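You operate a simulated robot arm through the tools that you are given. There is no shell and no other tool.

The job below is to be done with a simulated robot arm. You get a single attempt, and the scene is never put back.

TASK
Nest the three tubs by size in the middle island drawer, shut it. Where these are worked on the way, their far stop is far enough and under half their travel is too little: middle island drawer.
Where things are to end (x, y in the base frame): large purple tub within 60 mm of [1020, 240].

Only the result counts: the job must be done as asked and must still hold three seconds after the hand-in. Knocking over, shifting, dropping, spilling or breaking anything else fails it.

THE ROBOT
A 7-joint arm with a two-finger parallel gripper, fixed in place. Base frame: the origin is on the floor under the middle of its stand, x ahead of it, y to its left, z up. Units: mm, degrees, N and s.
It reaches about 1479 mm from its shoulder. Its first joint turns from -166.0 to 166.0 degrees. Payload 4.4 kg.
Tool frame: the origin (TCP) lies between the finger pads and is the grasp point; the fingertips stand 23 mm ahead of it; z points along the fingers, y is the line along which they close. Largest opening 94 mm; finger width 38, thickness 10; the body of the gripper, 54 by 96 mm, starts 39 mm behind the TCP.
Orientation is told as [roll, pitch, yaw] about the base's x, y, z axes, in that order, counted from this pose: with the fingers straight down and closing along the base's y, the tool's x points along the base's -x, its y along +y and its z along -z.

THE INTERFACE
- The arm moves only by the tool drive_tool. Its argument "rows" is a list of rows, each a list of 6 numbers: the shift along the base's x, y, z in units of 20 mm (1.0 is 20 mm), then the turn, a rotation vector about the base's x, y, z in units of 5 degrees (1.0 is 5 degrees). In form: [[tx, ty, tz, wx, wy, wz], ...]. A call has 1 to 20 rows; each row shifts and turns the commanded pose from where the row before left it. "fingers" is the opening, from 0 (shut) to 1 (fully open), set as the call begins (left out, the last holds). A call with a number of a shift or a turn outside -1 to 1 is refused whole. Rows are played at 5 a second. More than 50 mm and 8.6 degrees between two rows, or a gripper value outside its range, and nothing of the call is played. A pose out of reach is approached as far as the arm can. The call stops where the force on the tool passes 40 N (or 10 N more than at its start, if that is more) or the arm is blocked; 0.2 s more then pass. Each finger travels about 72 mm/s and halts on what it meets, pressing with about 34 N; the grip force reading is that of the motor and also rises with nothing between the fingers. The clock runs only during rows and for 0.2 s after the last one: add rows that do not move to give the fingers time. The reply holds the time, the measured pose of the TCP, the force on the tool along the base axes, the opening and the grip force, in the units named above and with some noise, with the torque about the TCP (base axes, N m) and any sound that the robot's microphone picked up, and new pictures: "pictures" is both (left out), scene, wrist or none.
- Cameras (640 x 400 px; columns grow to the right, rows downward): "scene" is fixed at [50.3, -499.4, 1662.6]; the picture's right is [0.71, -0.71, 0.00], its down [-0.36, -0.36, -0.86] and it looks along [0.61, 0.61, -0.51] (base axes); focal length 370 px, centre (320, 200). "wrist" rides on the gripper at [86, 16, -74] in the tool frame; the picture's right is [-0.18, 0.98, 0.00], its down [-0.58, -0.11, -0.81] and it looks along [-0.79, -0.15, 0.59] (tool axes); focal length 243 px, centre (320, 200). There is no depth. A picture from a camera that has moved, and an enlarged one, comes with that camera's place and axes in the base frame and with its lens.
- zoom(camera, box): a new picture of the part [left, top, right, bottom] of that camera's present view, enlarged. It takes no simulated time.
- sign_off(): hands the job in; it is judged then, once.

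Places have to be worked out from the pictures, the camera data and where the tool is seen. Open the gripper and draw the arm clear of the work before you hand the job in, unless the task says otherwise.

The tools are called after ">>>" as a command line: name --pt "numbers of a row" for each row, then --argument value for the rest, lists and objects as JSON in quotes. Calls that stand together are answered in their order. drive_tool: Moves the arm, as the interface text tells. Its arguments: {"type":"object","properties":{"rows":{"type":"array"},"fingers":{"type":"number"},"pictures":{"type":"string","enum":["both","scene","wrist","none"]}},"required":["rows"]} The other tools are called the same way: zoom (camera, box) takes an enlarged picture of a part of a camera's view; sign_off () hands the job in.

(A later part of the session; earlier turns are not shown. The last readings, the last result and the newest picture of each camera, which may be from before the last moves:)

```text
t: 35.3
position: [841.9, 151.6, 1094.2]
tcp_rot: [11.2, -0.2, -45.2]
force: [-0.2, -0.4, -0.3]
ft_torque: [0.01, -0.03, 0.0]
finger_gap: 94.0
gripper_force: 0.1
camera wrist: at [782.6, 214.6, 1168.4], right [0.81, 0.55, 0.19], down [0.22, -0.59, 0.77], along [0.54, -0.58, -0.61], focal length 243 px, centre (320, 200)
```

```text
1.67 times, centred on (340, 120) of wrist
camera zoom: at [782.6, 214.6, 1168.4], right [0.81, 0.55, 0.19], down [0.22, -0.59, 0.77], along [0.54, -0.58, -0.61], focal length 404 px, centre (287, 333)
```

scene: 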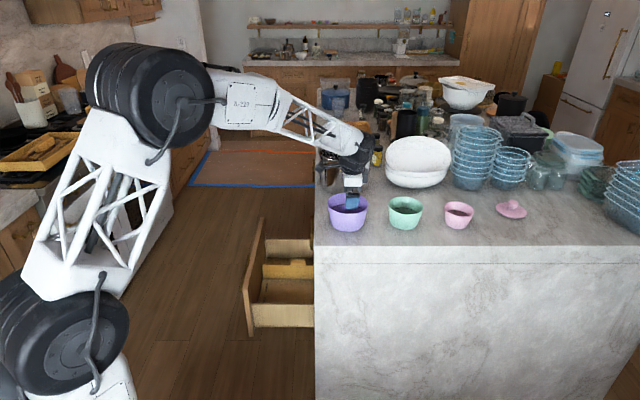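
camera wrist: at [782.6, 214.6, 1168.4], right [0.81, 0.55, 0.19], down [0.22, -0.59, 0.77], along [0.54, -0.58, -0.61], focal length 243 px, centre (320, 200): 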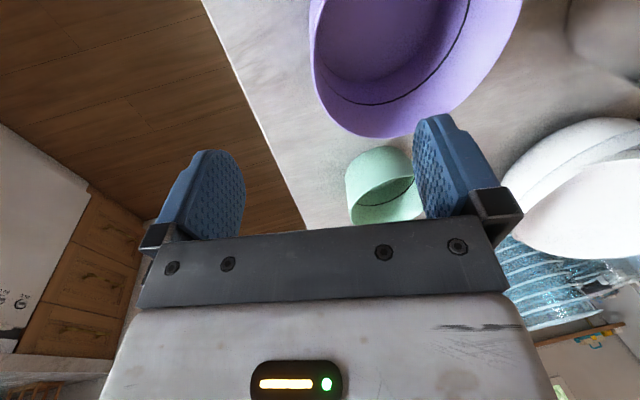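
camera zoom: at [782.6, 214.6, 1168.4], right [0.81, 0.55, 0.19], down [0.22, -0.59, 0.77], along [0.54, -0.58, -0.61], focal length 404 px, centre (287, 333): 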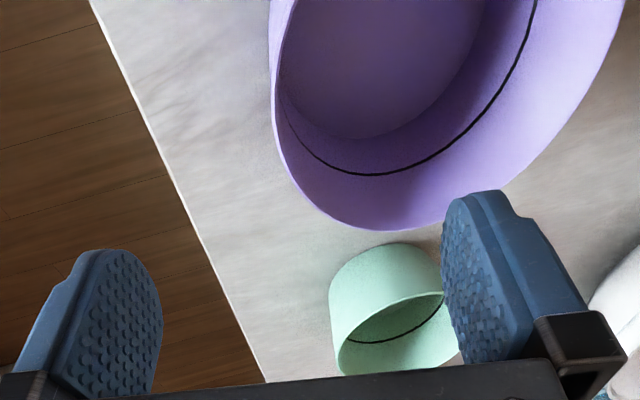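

Alignment over the near wall looks right. I'll descend along the tool axis to put the wall between the fingers, stopping slightly above final depth.

>>> drive_tool --pt "0.1 0.116 -0.9 0 0 0" --pt "0.1 0.116 -0.9 0 0 0" --pt "0.1 0.116 -0.9 0 0 0" --pt "0.1 0.116 -0.9 0 0 0" --pt "0.1 0.116 -0.9 0 0 0"

>>> zoom --camera "scene" --box '[280, 150, 420, 250]'

```text
t: 36.5
position: [852.1, 166.0, 1004.8]
tcp_rot: [11.0, -0.2, -45.2]
force: [-0.2, -0.2, -0.6]
ft_torque: [-0.01, 0.01, -0.03]
finger_gap: 93.8
gripper_force: 0.0
camera wrist: at [791.9, 228.1, 1078.5], right [0.81, 0.55, 0.19], down [0.23, -0.59, 0.77], along [0.54, -0.58, -0.61], focal length 243 px, centre (320, 200)
```

scene: 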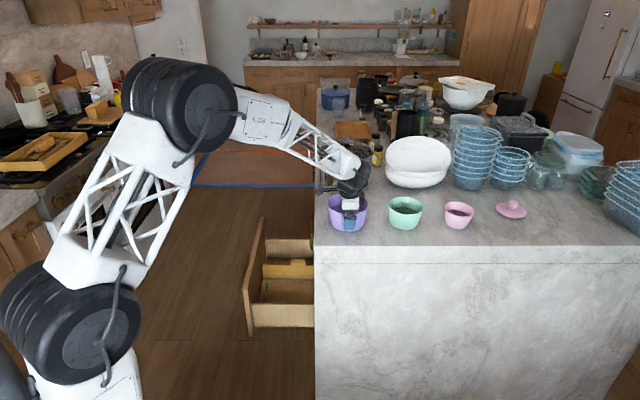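
wrist: 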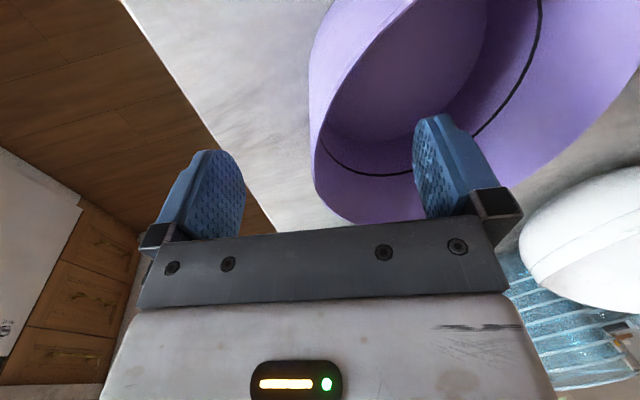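

```text
4.00 times, centred on (350, 200) of scene
camera zoom: at [50.3, -499.4, 1662.6], right [0.71, -0.71, 0.0], down [-0.36, -0.36, -0.86], along [0.61, 0.61, -0.51], focal length 1479 px, centre (200, 200)
```

zoom: 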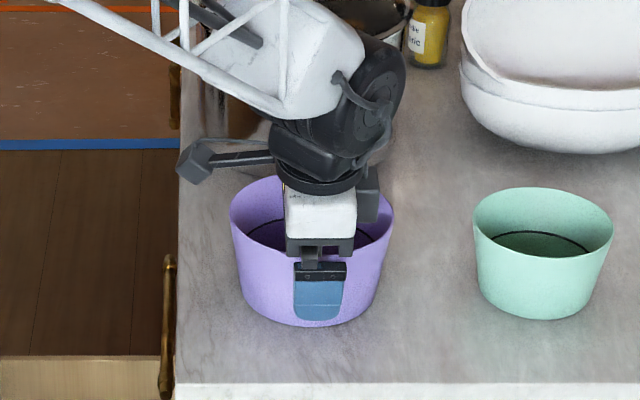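

The outer finger is in front of the near wall and the inner finger is inside. I'll drop the last ~18 mm and close on the wall.

>>> drive_tool --pt "0.07 0 -0.5 0 0 0" --pt "0.04 0 -0.4 0 0 0" --pictures "none"

>>> drive_tool --pt "0 0 0 0 0 0" --pt "0 0 0 0 0 0" --pt "0 0 0 0 0 0" --pt "0 0 0 0 0 0" --pt "0 0 0 0 0 0" --fingers 0

>>> zoom --camera "scene" --box '[280, 150, 420, 250]'

```text
t: 37.1
position: [855.2, 164.8, 985.4]
tcp_rot: [11.1, 0.0, -45.1]
force: [-0.6, -0.5, -0.5]
ft_torque: [0.03, 0.0, -0.04]
finger_gap: 94.0
gripper_force: 0.0
```

```text
t: 38.3
position: [855.2, 165.7, 985.9]
tcp_rot: [11.0, -0.1, -45.1]
force: [-0.3, -0.7, -0.2]
ft_torque: [-0.07, 0.05, 0.03]
finger_gap: 4.3
gripper_force: 33.8
camera wrist: at [795.1, 228.0, 1060.3], right [0.81, 0.55, 0.19], down [0.23, -0.59, 0.77], along [0.54, -0.58, -0.61], focal length 243 px, centre (320, 200)
```

scene: 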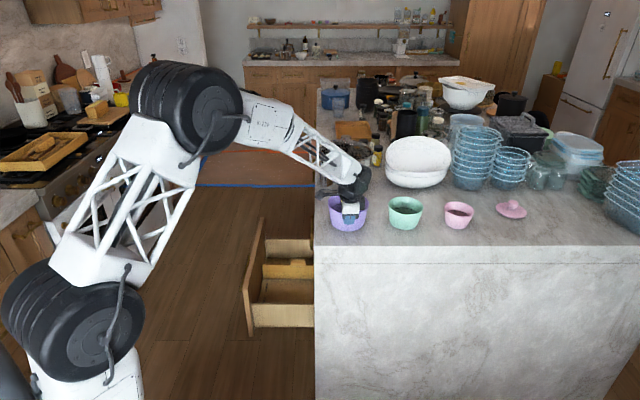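
wrist: 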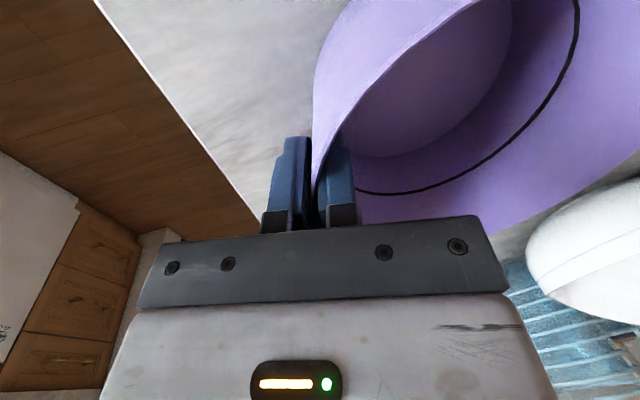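

```text
4.00 times, centred on (350, 200) of scene
camera zoom: at [50.3, -499.4, 1662.6], right [0.71, -0.71, 0.0], down [-0.36, -0.36, -0.86], along [0.61, 0.61, -0.51], focal length 1479 px, centre (200, 200)
```

zoom: 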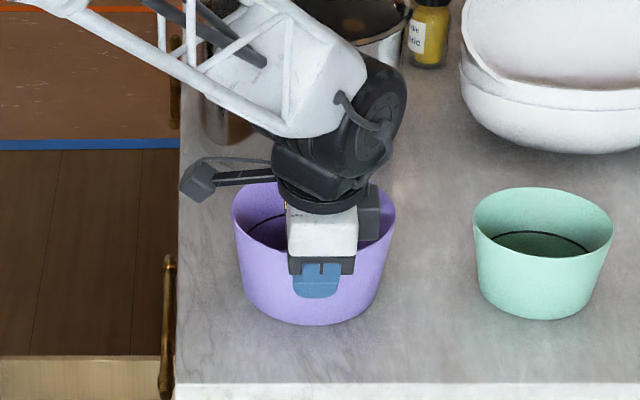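

The wall is pinched (4.3 mm gap) at TCP (855,166,986), so the tub centre is about 49 mm further along x and y. I'll lift it 80 mm and check that it hangs level.

>>> drive_tool --pt "0 0 0.3 0 0 0" --pt "0 0 0.7 0 0 0" --pt "0 0 1 0 0 0" --pt "0 0 1 0 0 0" --pt "0 0 1 0 0 0"

>>> zoom --camera "scene" --box '[280, 130, 440, 250]'

```text
t: 39.5
position: [854.8, 164.6, 1065.1]
tcp_rot: [11.0, 0.0, -45.1]
force: [-0.1, -0.2, -1.5]
ft_torque: [-0.04, 0.03, -0.03]
finger_gap: 4.0
gripper_force: 34.2
camera wrist: at [795.0, 227.5, 1139.9], right [0.81, 0.55, 0.19], down [0.23, -0.59, 0.77], along [0.54, -0.58, -0.61], focal length 243 px, centre (320, 200)
```

scene: 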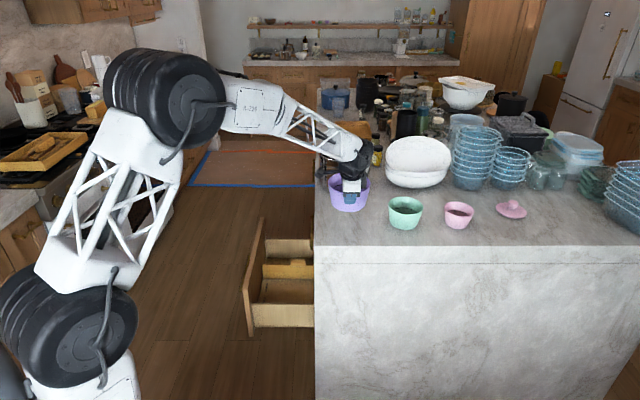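
wrist: 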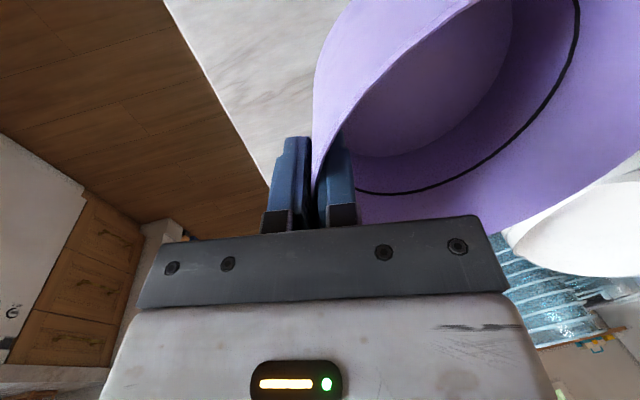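

```text
3.33 times, centred on (360, 190) of scene
camera zoom: at [50.3, -499.4, 1662.6], right [0.71, -0.71, 0.0], down [-0.36, -0.36, -0.86], along [0.61, 0.61, -0.51], focal length 1233 px, centre (187, 233)
```

zoom: 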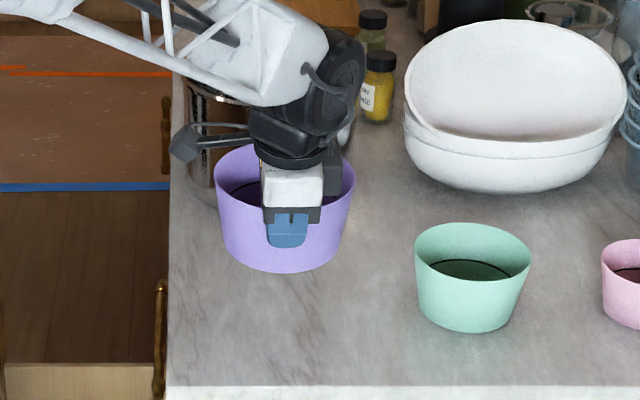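

The tub lifts level and light (~1.5 N). I'll carry it out over the aisle above the open drawer's near compartment.

>>> drive_tool --pt "-0.353 0.936 0 0 0 0" --pt "-0.353 0.936 0 0 0 0" --pt "-0.353 0.936 0 0 0 0" --pt "-0.353 0.936 0 0 0 0" --pt "-0.353 0.936 0 0 0 0" --pt "-0.353 0.936 0 0 0 0" --pt "-0.353 0.936 0 0 0 0" --pt "-0.353 0.936 0 0 0 0" --pt "-0.353 0.936 0 0 0 0" --pt "-0.353 0.936 0 0 0 0" --pt "-0.353 0.936 0 0 0 0" --pt "-0.353 0.936 0 0 0 0" --pt "-0.353 0.936 0 0 0 0" --pictures "none"

>>> drive_tool --pt "0 0 -1 0 0 0" --pt "0 0 -1 0 0 0" --pt "0 0 -1 0 0 0" --pt "0 0 -1 0 0 0" --pt "0 0 -1 0 0 0" --pt "0 0 -1 0 0 0" --pt "0 0 -1 0 0 0" --pt "0 0 -1 0 0 0" --pt "0 0 -1 0 0 0" --pt "0 0 -1 0 0 0" --pt "0 0 -1 0 0 0" --pt "0 0 -1 0 0 0" --pt "0 0 -1 0 0 0"

>>> zoom --camera "scene" --box '[200, 150, 360, 350]'

```text
t: 42.3
position: [762.6, 407.0, 1066.4]
tcp_rot: [11.1, -0.1, -45.1]
force: [0.3, 0.8, -1.5]
ft_torque: [-0.05, 0.04, -0.01]
finger_gap: 4.0
gripper_force: 33.7
```

```text
t: 45.1
position: [762.7, 408.6, 806.8]
tcp_rot: [11.1, -0.1, -45.0]
force: [0.7, 0.0, -0.9]
ft_torque: [-0.04, 0.06, -0.02]
finger_gap: 3.9
gripper_force: 34.2
camera wrist: at [703.0, 470.3, 880.6], right [0.81, 0.55, 0.19], down [0.22, -0.6, 0.77], along [0.54, -0.58, -0.61], focal length 243 px, centre (320, 200)
```

scene: 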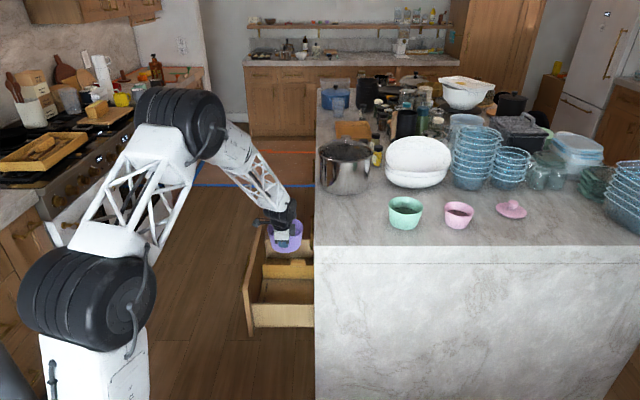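
wrist: 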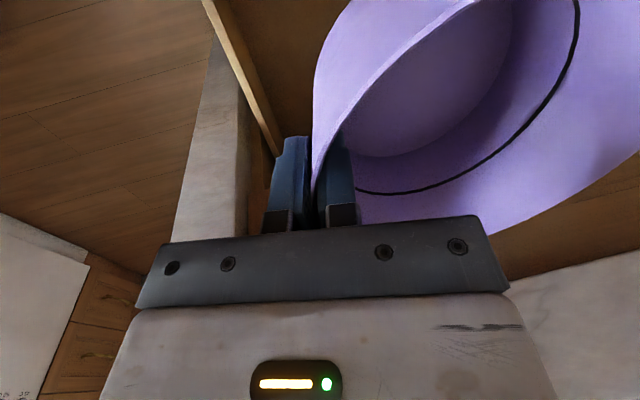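

```text
2.00 times, centred on (280, 250) of scene
camera zoom: at [50.3, -499.4, 1662.6], right [0.71, -0.71, 0.0], down [-0.36, -0.36, -0.86], along [0.61, 0.61, -0.51], focal length 740 px, centre (400, 100)
```

zoom: 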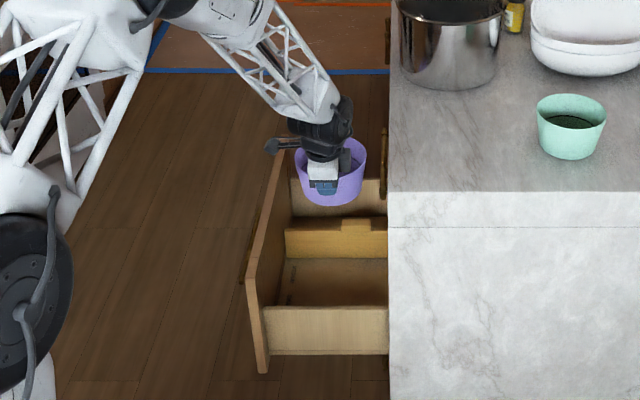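

Descending fine; the near side wall's inner edge computes to about 62 mm on the near side of the TCP, so I'll shift 10 mm away from it for gripper clearance and keep lowering.

>>> drive_tool --pt "0.175 0.175 -1 0 0 0" --pt "0.175 0.175 -1 0 0 0" --pt "0 0 -1 0 0 0" --pt "0 0 -1 0 0 0" --pt "0 0 -1 0 0 0" --pt "0 0 -1 0 0 0" --pt "0 0 -1 0 0 0" --pt "0 0 -1 0 0 0" --pt "0 0 -1 0 0 0" --pt "0 0 -1 0 0 0"

>>> zoom --camera "scene" --box '[220, 190, 340, 350]'

>>> zoom --camera "wrist" --box '[160, 0, 480, 240]'

```text
t: 47.3
position: [769.8, 415.5, 605.2]
tcp_rot: [11.2, -0.1, -45.1]
force: [0.0, -0.9, -0.9]
ft_torque: [-0.06, 0.06, 0.0]
finger_gap: 3.9
gripper_force: 34.5
camera wrist: at [709.4, 477.7, 680.0], right [0.81, 0.55, 0.19], down [0.22, -0.6, 0.77], along [0.54, -0.58, -0.61], focal length 243 px, centre (320, 200)
```

scene: 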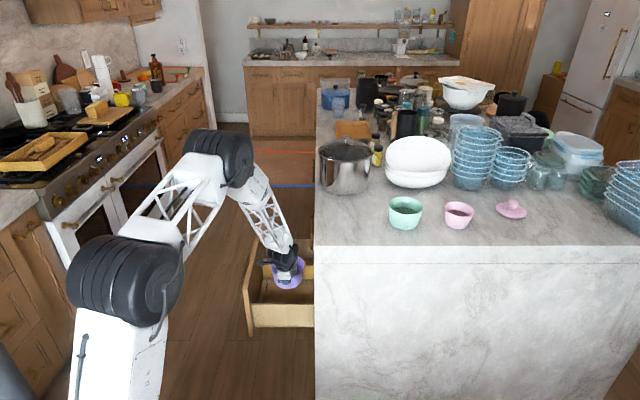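
wrist: 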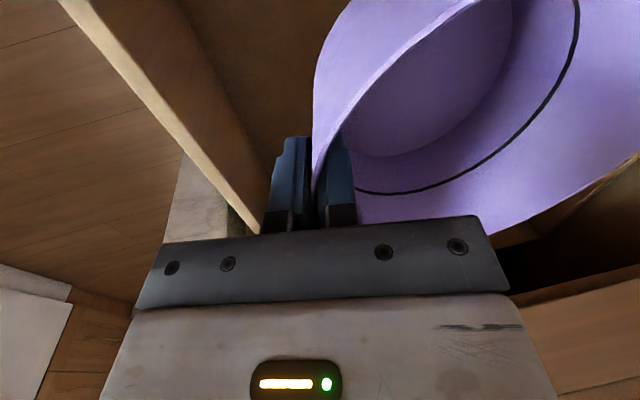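

```text
2.50 times, centred on (280, 270) of scene
camera zoom: at [50.3, -499.4, 1662.6], right [0.71, -0.71, 0.0], down [-0.36, -0.36, -0.86], along [0.61, 0.61, -0.51], focal length 925 px, centre (420, 25)
```

zoom: 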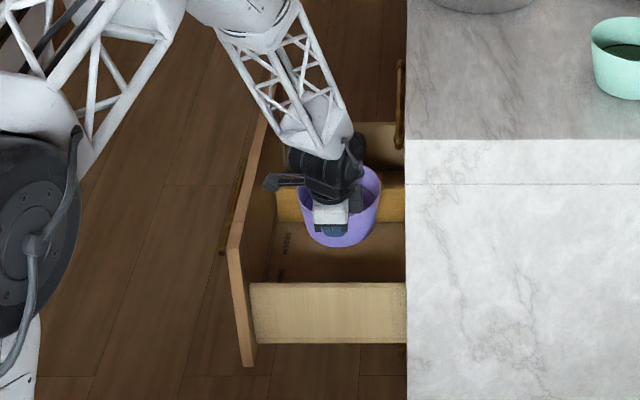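

```text
1.67 times, centred on (320, 120) of wrist
camera zoom: at [709.4, 477.7, 680.0], right [0.81, 0.55, 0.19], down [0.22, -0.6, 0.77], along [0.54, -0.58, -0.61], focal length 404 px, centre (320, 333)
```

zoom: 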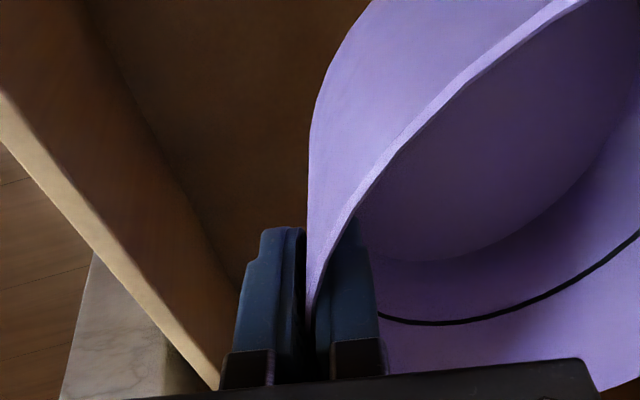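

The tub is inside the compartment with room on every side. I'll nudge 4 mm away from the near wall and lower toward the floor, the last part in small steps.

>>> drive_tool --pt "0.075 0.075 -0.9 0 0 0" --pt "0.075 0.075 -0.9 0 0 0" --pt "0 0 -0.9 0 0 0" --pt "0 0 -0.6 0 0 0"

>>> zoom --camera "scene" --box '[220, 190, 340, 350]'

>>> zoom --camera "wrist" --box '[160, 0, 480, 240]'

```text
t: 48.3
position: [773.4, 415.5, 538.4]
tcp_rot: [11.0, -0.2, -45.0]
force: [0.3, -0.5, -1.9]
ft_torque: [-0.05, 0.09, 0.02]
finger_gap: 3.8
gripper_force: 33.7
camera wrist: at [713.0, 479.0, 613.7], right [0.81, 0.55, 0.19], down [0.22, -0.59, 0.77], along [0.54, -0.58, -0.61], focal length 243 px, centre (320, 200)
```

scene: 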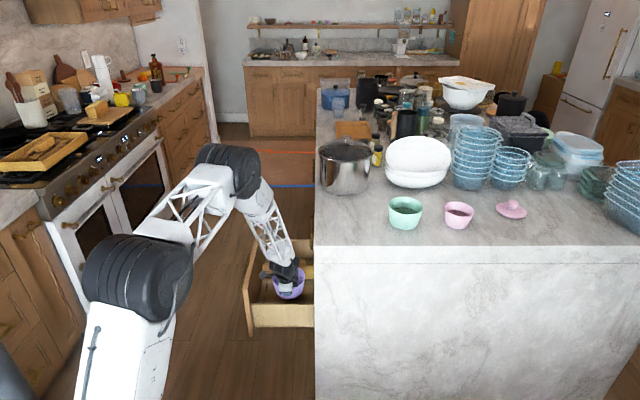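
wrist: 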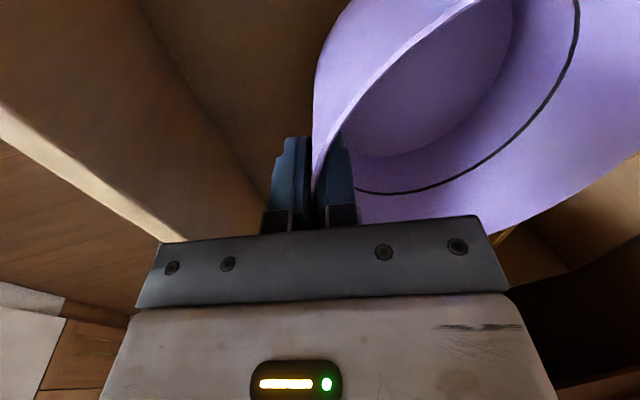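

```text
2.50 times, centred on (280, 270) of scene
camera zoom: at [50.3, -499.4, 1662.6], right [0.71, -0.71, 0.0], down [-0.36, -0.36, -0.86], along [0.61, 0.61, -0.51], focal length 925 px, centre (420, 25)
```

zoom: 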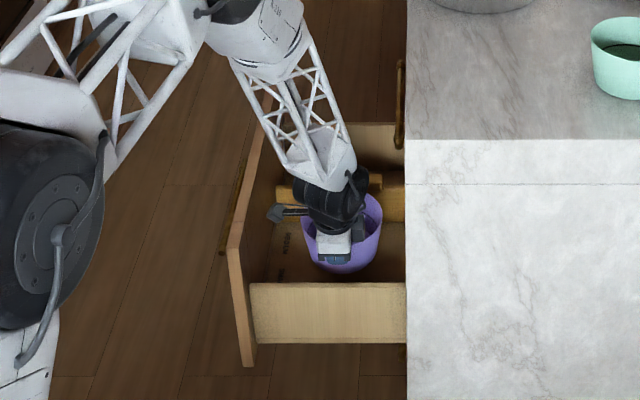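

```text
1.67 times, centred on (320, 120) of wrist
camera zoom: at [713.0, 479.0, 613.7], right [0.81, 0.55, 0.19], down [0.22, -0.59, 0.77], along [0.54, -0.58, -0.61], focal length 404 px, centre (320, 333)
```

zoom: 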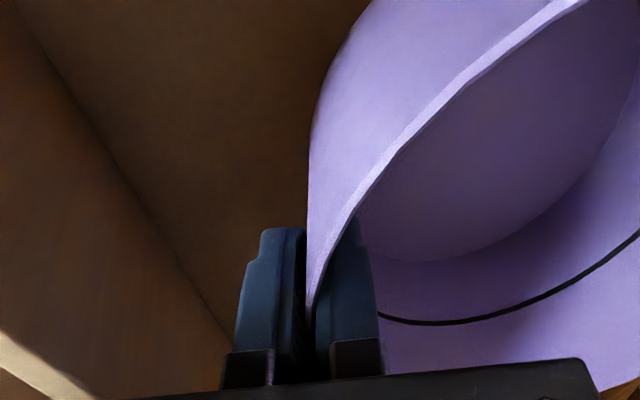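

The floor computes to about z≈420, so contact is expected near TCP z≈501. I'll go to ~512 and then step down gently watching the force.

>>> drive_tool --pt "0 0 -0.7 0 0 0" --pt "0 0 -0.6 0 0 0" --pictures "none"

>>> drive_tool --pt "0 0 -0.2 0 0 0" --pt "0 0 -0.15 0 0 0" --pictures "none"

```text
t: 48.9
position: [772.4, 417.1, 514.1]
tcp_rot: [10.9, -0.1, -45.2]
force: [0.5, -1.2, -1.5]
ft_torque: [-0.02, 0.06, 0.05]
finger_gap: 3.7
gripper_force: 34.1
```

```text
t: 49.5
position: [772.8, 416.9, 505.3]
tcp_rot: [11.0, -0.1, -45.1]
force: [-0.1, -0.3, -1.3]
ft_torque: [-0.09, 0.09, -0.03]
finger_gap: 3.7
gripper_force: 34.1
```

No contact yet at 505; I continue down in small steps.

>>> drive_tool --pt "0 0 -0.15 0 0 0" --pt "0 0 -0.15 0 0 0" --pictures "none"

>>> drive_tool --pt "0 0 -0.15 0 0 0" --pt "0 0 -0.1 0 0 0"

```text
t: 50.1
position: [771.9, 417.8, 500.9]
tcp_rot: [11.0, -0.1, -45.1]
force: [0.2, 0.6, -1.6]
ft_torque: [-0.05, 0.01, -0.02]
finger_gap: 3.7
gripper_force: 33.6
```

```text
t: 50.7
position: [771.6, 416.3, 496.4]
tcp_rot: [11.0, 0.0, -45.1]
force: [-0.1, 0.0, -0.4]
ft_torque: [-0.05, 0.08, -0.01]
finger_gap: 3.6
gripper_force: 34.2
camera wrist: at [712.7, 480.3, 570.1], right [0.81, 0.55, 0.19], down [0.23, -0.59, 0.77], along [0.54, -0.58, -0.61], focal length 243 px, centre (320, 200)
```

scene: 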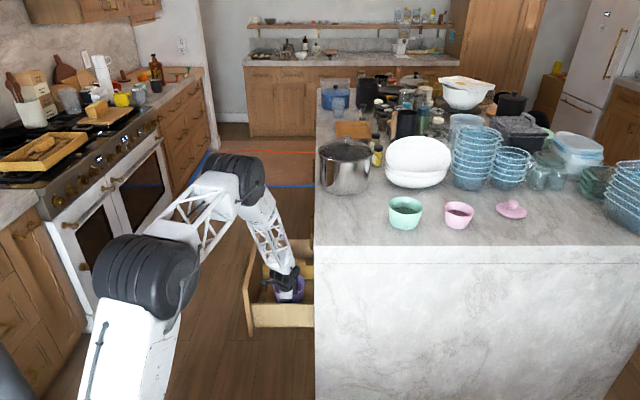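
wrist: 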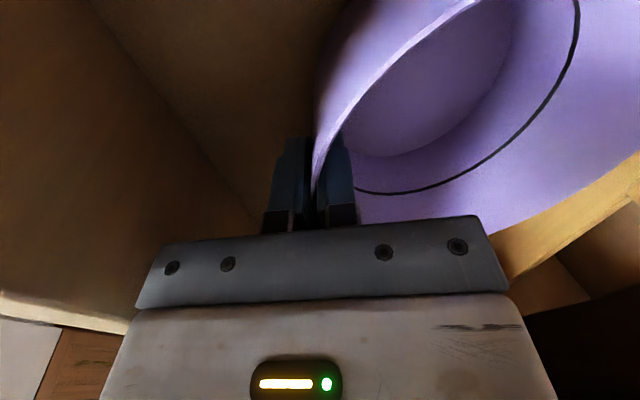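

Still light at 496; the tub's bottom should be very close to the floor now, so I keep stepping down gently.

>>> drive_tool --pt "0 0 -0.1 0 0 0" --pt "0 0 -0.1 0 0 0" --pictures "none"

>>> drive_tool --pt "0 0 -0.1 0 0 0" --pt "0 0 -0.1 0 0 0" --pictures "none"

>>> zoom --camera "scene" --box '[220, 190, 340, 350]'

```text
t: 51.3
position: [771.3, 418.6, 491.8]
tcp_rot: [10.9, 0.0, -45.1]
force: [0.0, -0.2, -2.1]
ft_torque: [-0.05, 0.04, 0.01]
finger_gap: 3.6
gripper_force: 33.9
```

```text
t: 51.9
position: [773.6, 419.1, 488.2]
tcp_rot: [11.0, -0.1, -45.2]
force: [-1.9, -4.8, 16.1]
ft_torque: [-0.12, 0.04, -0.02]
finger_gap: 3.3
gripper_force: 34.5
```

```text
2.50 times, centred on (280, 270) of scene
camera zoom: at [50.3, -499.4, 1662.6], right [0.71, -0.71, 0.0], down [-0.36, -0.36, -0.86], along [0.61, 0.61, -0.51], focal length 925 px, centre (420, 25)
```

zoom: 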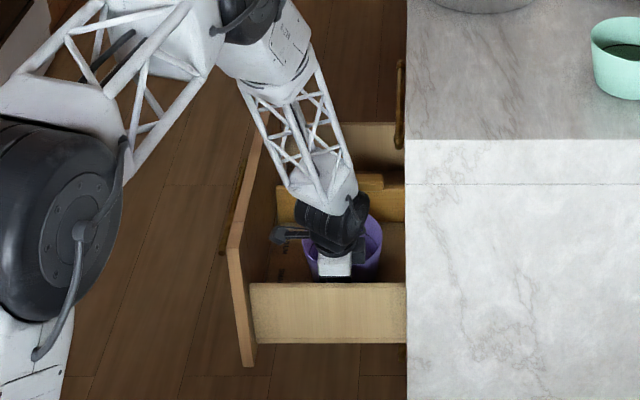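

Contact at TCP z≈488 with 16 N upward, so the tub is on the floor (z≈407). I'll ease up 1 mm, open the fingers partway and rise straight up.

>>> drive_tool --pt "0 0 0.05 0 0 0" --pictures "none"

>>> drive_tool --pt "0 0 0 0 0 0" --pt "0 0 0 0 0 0" --pt "0 0 0 0 0 0" --fingers 0.38 --pictures "wrist"

```text
t: 52.3
position: [771.4, 417.6, 488.0]
tcp_rot: [11.0, -0.1, -45.1]
force: [2.8, -0.5, 6.3]
ft_torque: [0.03, -0.19, -0.04]
finger_gap: 3.3
gripper_force: 33.8
```

```text
t: 53.1
position: [772.7, 418.0, 488.0]
tcp_rot: [10.9, 0.0, -45.0]
force: [0.8, 0.0, 0.4]
ft_torque: [0.02, 0.01, -0.03]
finger_gap: 35.5
gripper_force: 0.0
camera wrist: at [712.3, 480.1, 563.2], right [0.81, 0.55, 0.19], down [0.23, -0.59, 0.77], along [0.54, -0.58, -0.61], focal length 243 px, centre (320, 200)
```

wrist: 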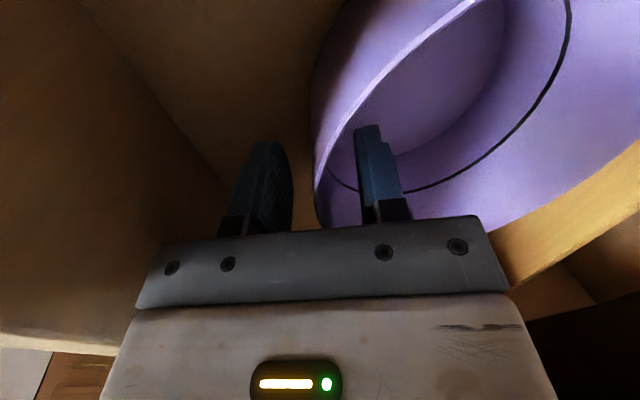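

Released cleanly, with both fingers clear of the wall. I'll rise straight up out of the drawer and look at the placed tub.

>>> drive_tool --pt "0 0 0.5 0 0 0" --pt "0 0 0.8 0 0 0" --pt "0 0 1 0 0 0" --pt "0 0 1 0 0 0" --pt "0 0 1 0 0 0" --pt "0 0 1 0 0 0" --pt "0 0 1 0 0 0" --pt "0 0 1 0 0 0" --pt "0 0 1 0 0 0" --pt "0 0 1 0 0 0" --pt "0 0 1 0 0 0" --pt "0 0 1 0 0 0" --pt "0 0 1 0 0 0" --pt "0 0 1 0 0 0"

>>> zoom --camera "scene" --box '[220, 190, 340, 350]'

>>> zoom --camera "wrist" --box '[160, 0, 480, 240]'

```text
t: 56.1
position: [771.8, 416.6, 755.4]
tcp_rot: [11.0, -0.2, -45.0]
force: [-1.2, 0.0, 0.7]
ft_torque: [0.01, 0.01, -0.01]
finger_gap: 35.7
gripper_force: 0.0
camera wrist: at [712.4, 479.4, 829.7], right [0.81, 0.55, 0.19], down [0.23, -0.59, 0.77], along [0.54, -0.58, -0.61], focal length 243 px, centre (320, 200)
```

scene: 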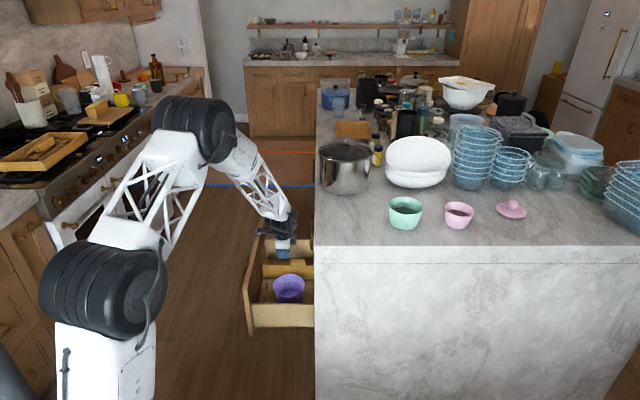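
wrist: 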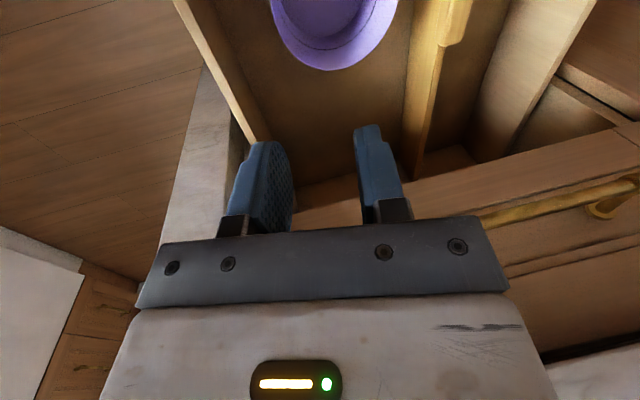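

```text
2.50 times, centred on (280, 270) of scene
camera zoom: at [50.3, -499.4, 1662.6], right [0.71, -0.71, 0.0], down [-0.36, -0.36, -0.86], along [0.61, 0.61, -0.51], focal length 925 px, centre (420, 25)
```

zoom: 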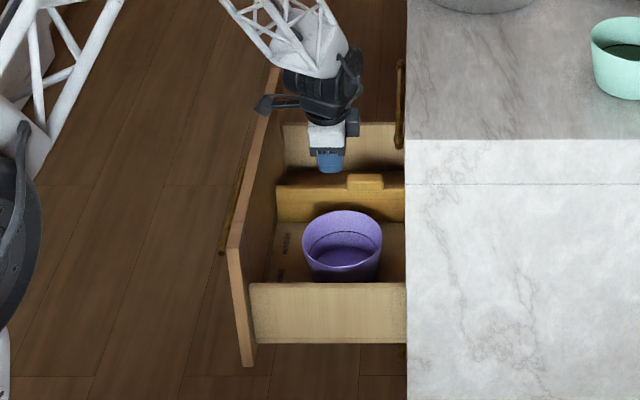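

```text
1.67 times, centred on (320, 120) of wrist
camera zoom: at [712.4, 479.4, 829.7], right [0.81, 0.55, 0.19], down [0.23, -0.59, 0.77], along [0.54, -0.58, -0.61], focal length 404 px, centre (320, 333)
```

zoom: 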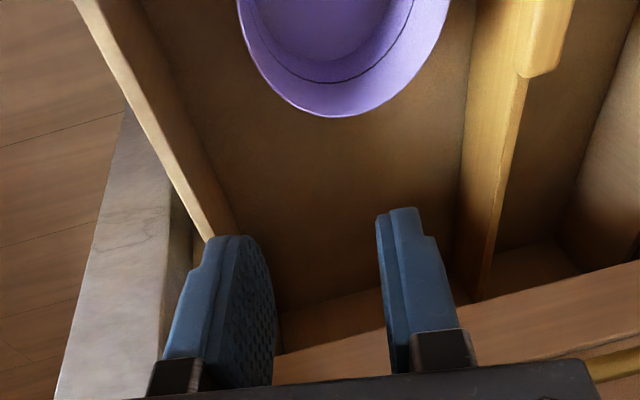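

The purple tub sits upright in the near compartment near (822,468), which maps to about 25 mm from its target once shut. Next I rise and go above the green tub's near wall.

>>> drive_tool --pt "0 0 1 0 0 0" --pt "0 0 1 0 0 0" --pt "0 0 1 0 0 0" --pt "0 0 1 0 0 0" --pt "0 0 1 0 0 0" --pt "0 0 1 0 0 0" --pt "0 0 1 0 0 0" --pt "0 0 1 0 0 0" --pt "0 0 1 0 0 0" --pt "0 0 1 0 0 0" --pt "0 0 1 0 0 0" --pt "0 0 1 0 0 0" --pt "0 0 1 0 0 0" --pt "0.511 -0.966 0.6 0 0 0" --pt "0.511 -0.966 0.6 0 0 0" --pt "0.511 -0.966 0.6 0 0 0" --pt "0.511 -0.966 0.6 0 0 0" --pt "0.511 -0.966 0.6 0 0 0" --pt "0.511 -0.966 0.6 0 0 0" --pt "0.511 -0.966 0.6 0 0 0" --fingers 1 --pictures "none"

>>> drive_tool --pt "0.511 -0.966 0 0 0 0" --pt "0.511 -0.966 0 0 0 0" --pt "0.511 -0.966 0 0 0 0" --pt "0.511 -0.966 0 0 0 0" --pt "0.511 -0.966 0 0 0 0" --pt "0.511 -0.966 0 0 0 0" --pt "0.511 -0.966 0 0 0 0" --pt "0.511 -0.966 0 0 0 0" --pt "0.511 -0.966 0 0 0 0" --pt "0.511 -0.966 0 0 0 0" --pt "0.511 -0.966 0 0 0 0" --pt "0.511 -0.966 0 0 0 0" --pt "0.511 -0.966 0 0 0 0" --pt "0.511 -0.966 0 0 0 0"

>>> zoom --camera "scene" --box '[340, 140, 500, 250]'

>>> zoom --camera "wrist" --box '[180, 0, 500, 240]'

```text
t: 60.3
position: [841.9, 284.0, 1098.8]
tcp_rot: [11.0, -0.1, -45.1]
force: [1.2, -0.5, -0.1]
ft_torque: [0.03, 0.02, -0.01]
finger_gap: 94.2
gripper_force: 0.0
```

```text
t: 63.3
position: [987.5, 12.8, 1099.0]
tcp_rot: [11.0, -0.1, -45.2]
force: [-0.2, -0.7, -0.2]
ft_torque: [0.01, 0.0, 0.02]
finger_gap: 94.1
gripper_force: 0.0
camera wrist: at [927.7, 75.3, 1173.2], right [0.81, 0.55, 0.19], down [0.23, -0.59, 0.77], along [0.54, -0.58, -0.61], focal length 243 px, centre (320, 200)
```

scene: 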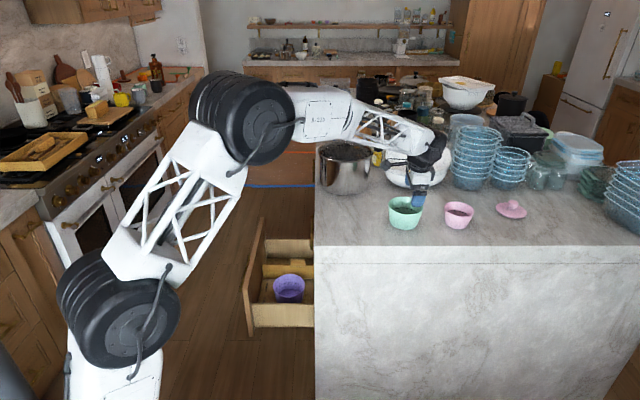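
wrist: 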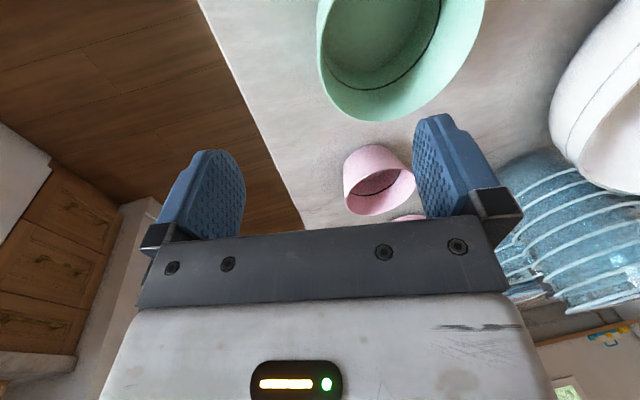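

```text
3.64 times, centred on (420, 195) of scene
camera zoom: at [50.3, -499.4, 1662.6], right [0.71, -0.71, 0.0], down [-0.36, -0.36, -0.86], along [0.61, 0.61, -0.51], focal length 1345 px, centre (-44, 218)
```

zoom: 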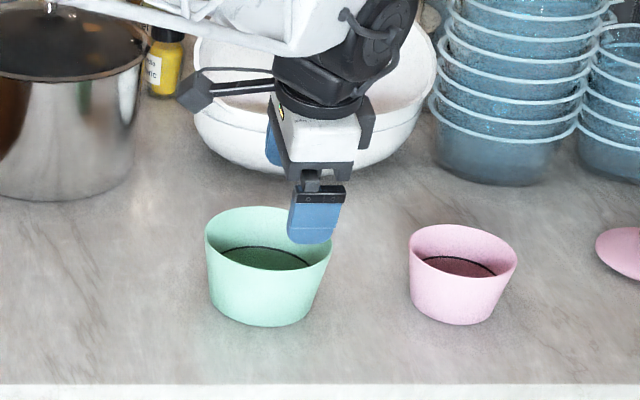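

```text
1.67 times, centred on (340, 120) of wrist
camera zoom: at [927.7, 75.3, 1173.2], right [0.81, 0.55, 0.19], down [0.23, -0.59, 0.77], along [0.54, -0.58, -0.61], focal length 404 px, centre (287, 333)
```

zoom: 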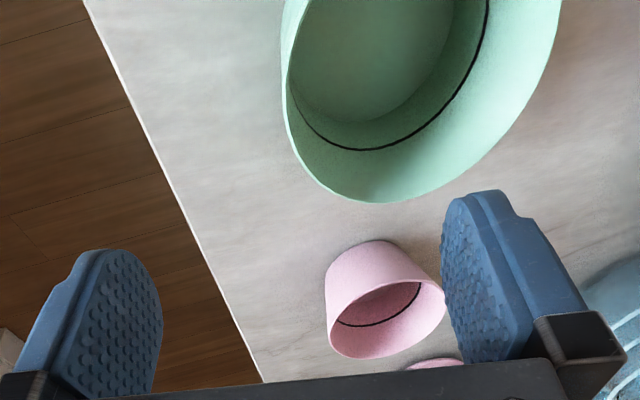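

The green tub re-measures the same (1045,70), and the pink triangulates to about (1174,−67,975), Ø106. I'll descend along the tool axis onto the green wall for a shallow ~13 mm overlap.

>>> drive_tool --pt "0.1125 0.107 -0.875 0 0 0" --pt "0.1125 0.107 -0.875 0 0 0" --pt "0.1125 0.107 -0.875 0 0 0" --pt "0.1125 0.107 -0.875 0 0 0" --pt "0.1125 0.107 -0.875 0 0 0" --pt "0.1125 0.107 -0.875 0 0 0"

>>> zoom --camera "scene" --box '[360, 150, 480, 250]'

```text
t: 64.7
position: [999.8, 25.7, 993.5]
tcp_rot: [11.0, -0.1, -45.1]
force: [-0.3, 0.5, 0.4]
ft_torque: [0.01, 0.0, 0.0]
finger_gap: 94.2
gripper_force: 0.0
camera wrist: at [940.0, 88.2, 1068.3], right [0.81, 0.55, 0.19], down [0.22, -0.59, 0.77], along [0.54, -0.58, -0.61], focal length 243 px, centre (320, 200)
```

scene: 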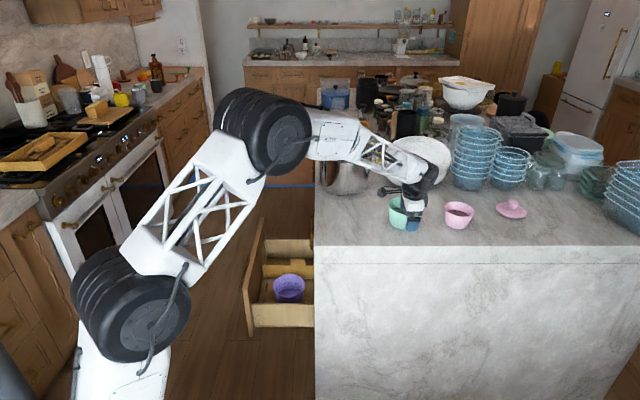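
wrist: 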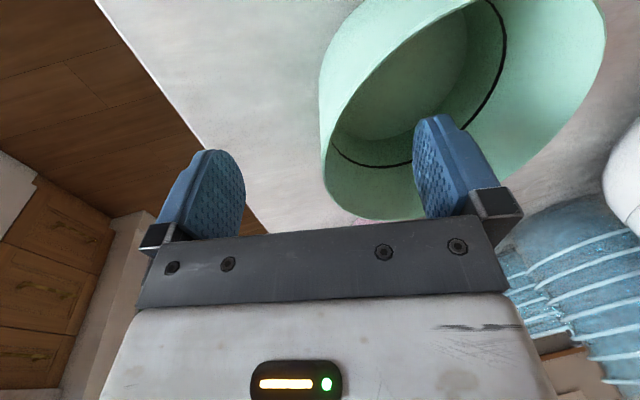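

```text
4.00 times, centred on (420, 200) of scene
camera zoom: at [50.3, -499.4, 1662.6], right [0.71, -0.71, 0.0], down [-0.36, -0.36, -0.86], along [0.61, 0.61, -0.51], focal length 1479 px, centre (-80, 200)
```

zoom: 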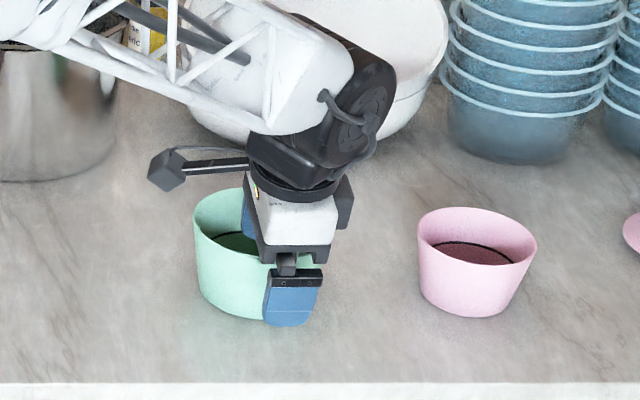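

The apparent sideways offset in the scene is just perspective (the outer finger is ~115 mm nearer the camera); the tool and tub centre match in the cross direction. I'll close on the wall.

>>> drive_tool --pt "0 0 0 0 0 0" --pt "0 0 0 0 0 0" --pt "0 0 0 0 0 0" --pt "0 0 0 0 0 0" --pt "0 0 0 0 0 0" --fingers 0

>>> zoom --camera "scene" --box '[360, 150, 480, 250]'

>>> zoom --camera "wrist" --box '[220, 60, 460, 240]'

```text
t: 65.9
position: [998.6, 24.5, 992.1]
tcp_rot: [11.0, -0.2, -45.1]
force: [0.3, -0.2, 0.8]
ft_torque: [-0.05, 0.08, -0.06]
finger_gap: 6.0
gripper_force: 34.2
camera wrist: at [939.9, 88.1, 1067.9], right [0.81, 0.55, 0.19], down [0.23, -0.59, 0.77], along [0.54, -0.58, -0.61], focal length 243 px, centre (320, 200)
```

scene: 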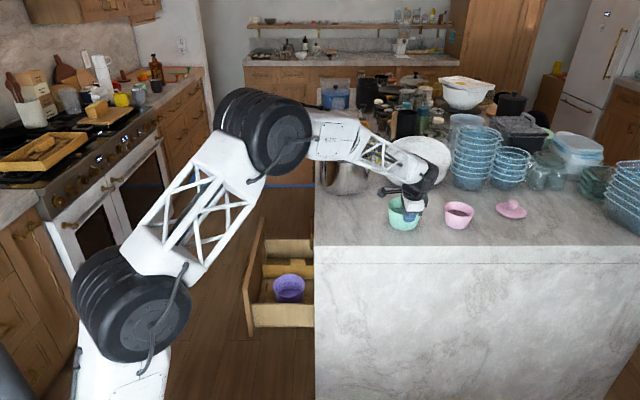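
wrist: 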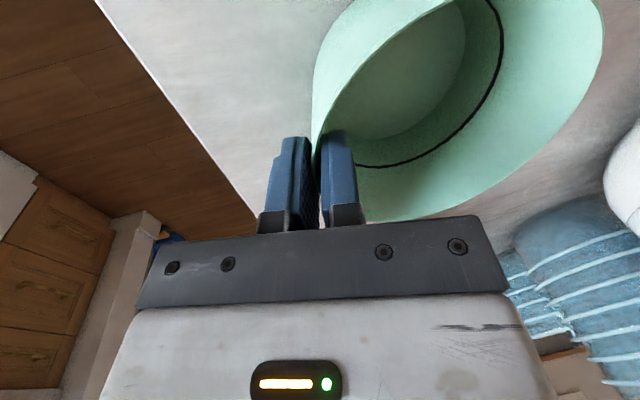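

```text
4.00 times, centred on (420, 200) of scene
camera zoom: at [50.3, -499.4, 1662.6], right [0.71, -0.71, 0.0], down [-0.36, -0.36, -0.86], along [0.61, 0.61, -0.51], focal length 1479 px, centre (-80, 200)
```

zoom: 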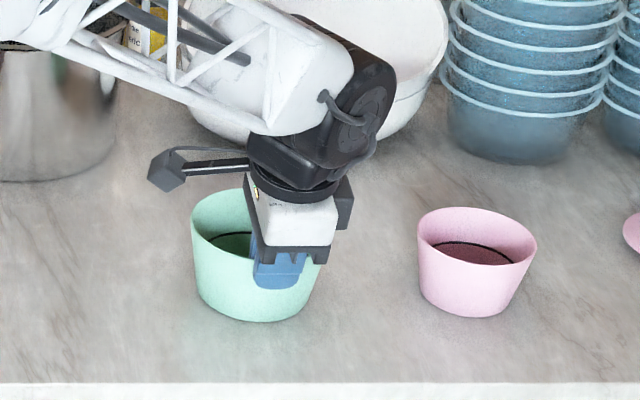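

```text
2.22 times, centred on (340, 150) of wrist
camera zoom: at [939.9, 88.1, 1067.9], right [0.81, 0.55, 0.19], down [0.23, -0.59, 0.77], along [0.54, -0.58, -0.61], focal length 539 px, centre (276, 311)
```

zoom: 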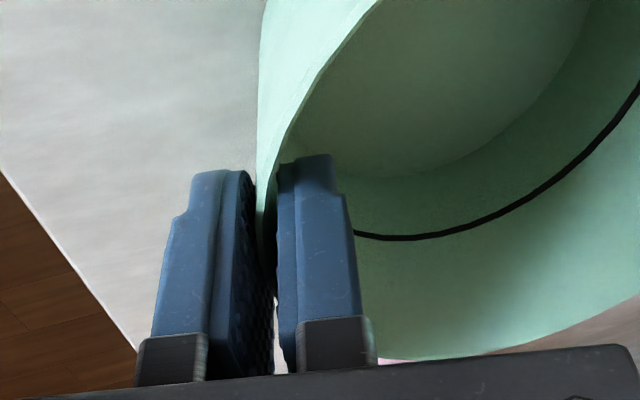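

Gripped (6 mm gap, curved wall). I'll lift slowly by ~80 mm and check that it hangs level and firm.

>>> drive_tool --pt "0 0 0.2 0 0 0" --pt "0 0 0.5 0 0 0" --pt "0 0 0.8 0 0 0" --pt "0 0 1 0 0 0" --pt "0 0 1 0 0 0" --pt "0 0 0.8 0 0 0"

>>> zoom --camera "scene" --box '[360, 130, 500, 250]'

>>> zoom --camera "wrist" --box '[220, 0, 640, 240]'

```text
t: 67.3
position: [999.1, 25.1, 1079.2]
tcp_rot: [10.9, 0.0, -45.0]
force: [-1.0, -0.6, -1.9]
ft_torque: [-0.09, 0.01, -0.02]
finger_gap: 6.2
gripper_force: 33.9
camera wrist: at [939.7, 86.5, 1154.8], right [0.81, 0.55, 0.19], down [0.23, -0.59, 0.77], along [0.54, -0.58, -0.61], focal length 243 px, centre (320, 200)
```

scene: 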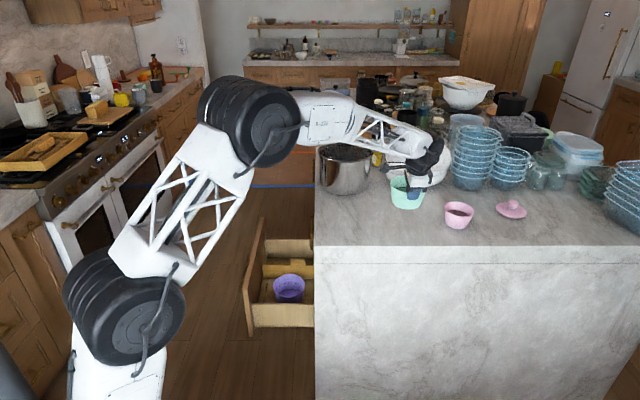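
wrist: 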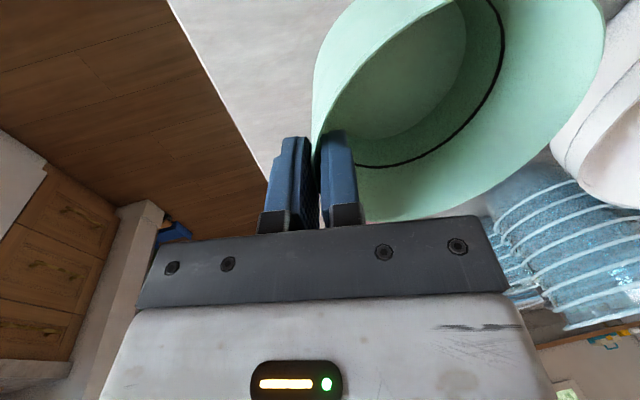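

```text
3.33 times, centred on (430, 190) of scene
camera zoom: at [50.3, -499.4, 1662.6], right [0.71, -0.71, 0.0], down [-0.36, -0.36, -0.86], along [0.61, 0.61, -0.51], focal length 1233 px, centre (-47, 233)
```

zoom: 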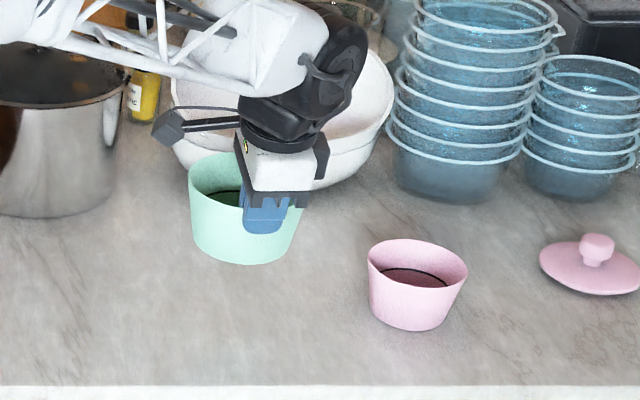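

```text
1.52 times, centred on (430, 120) of wrist
camera zoom: at [939.7, 86.5, 1154.8], right [0.81, 0.55, 0.19], down [0.23, -0.59, 0.77], along [0.54, -0.58, -0.61], focal length 370 px, centre (152, 322)
```

zoom: 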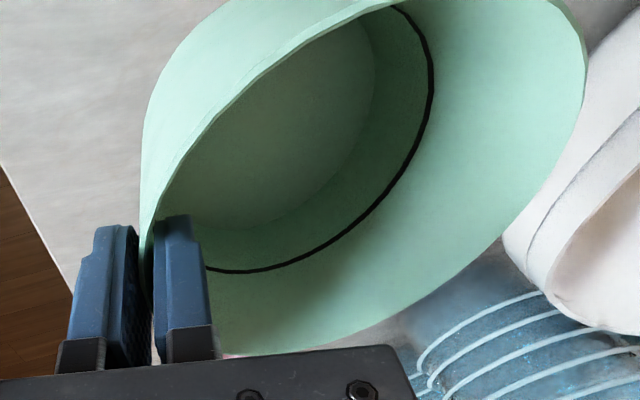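

The green tub hangs level and steady. Before carrying it over, I'll zoom in on the purple tub in the drawer to pin down its centre.

>>> zoom --camera "scene" --box '[260, 265, 320, 305]'

>>> zoom --camera "scene" --box '[220, 200, 340, 350]'

```text
10.00 times, centred on (290, 285) of scene
camera zoom: at [50.3, -499.4, 1662.6], right [0.71, -0.71, 0.0], down [-0.36, -0.36, -0.86], along [0.61, 0.61, -0.51], focal length 3699 px, centre (620, -650)
```

zoom: 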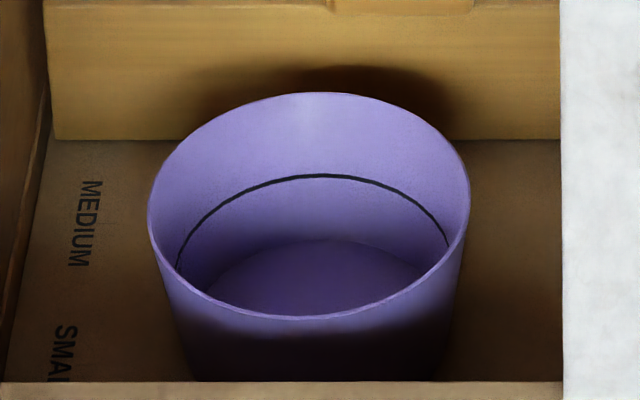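

```text
2.67 times, centred on (280, 275) of scene
camera zoom: at [50.3, -499.4, 1662.6], right [0.71, -0.71, 0.0], down [-0.36, -0.36, -0.86], along [0.61, 0.61, -0.51], focal length 986 px, centre (427, 0)
```

zoom: 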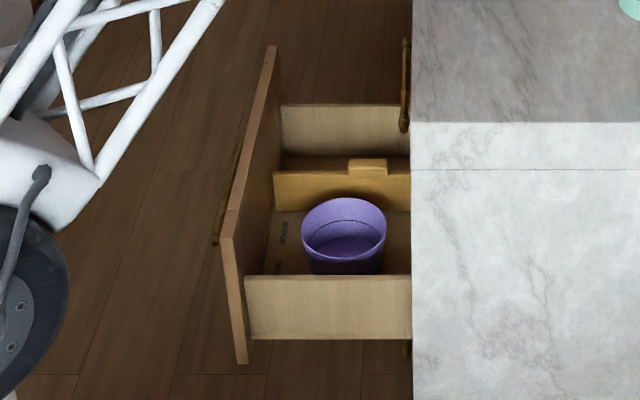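

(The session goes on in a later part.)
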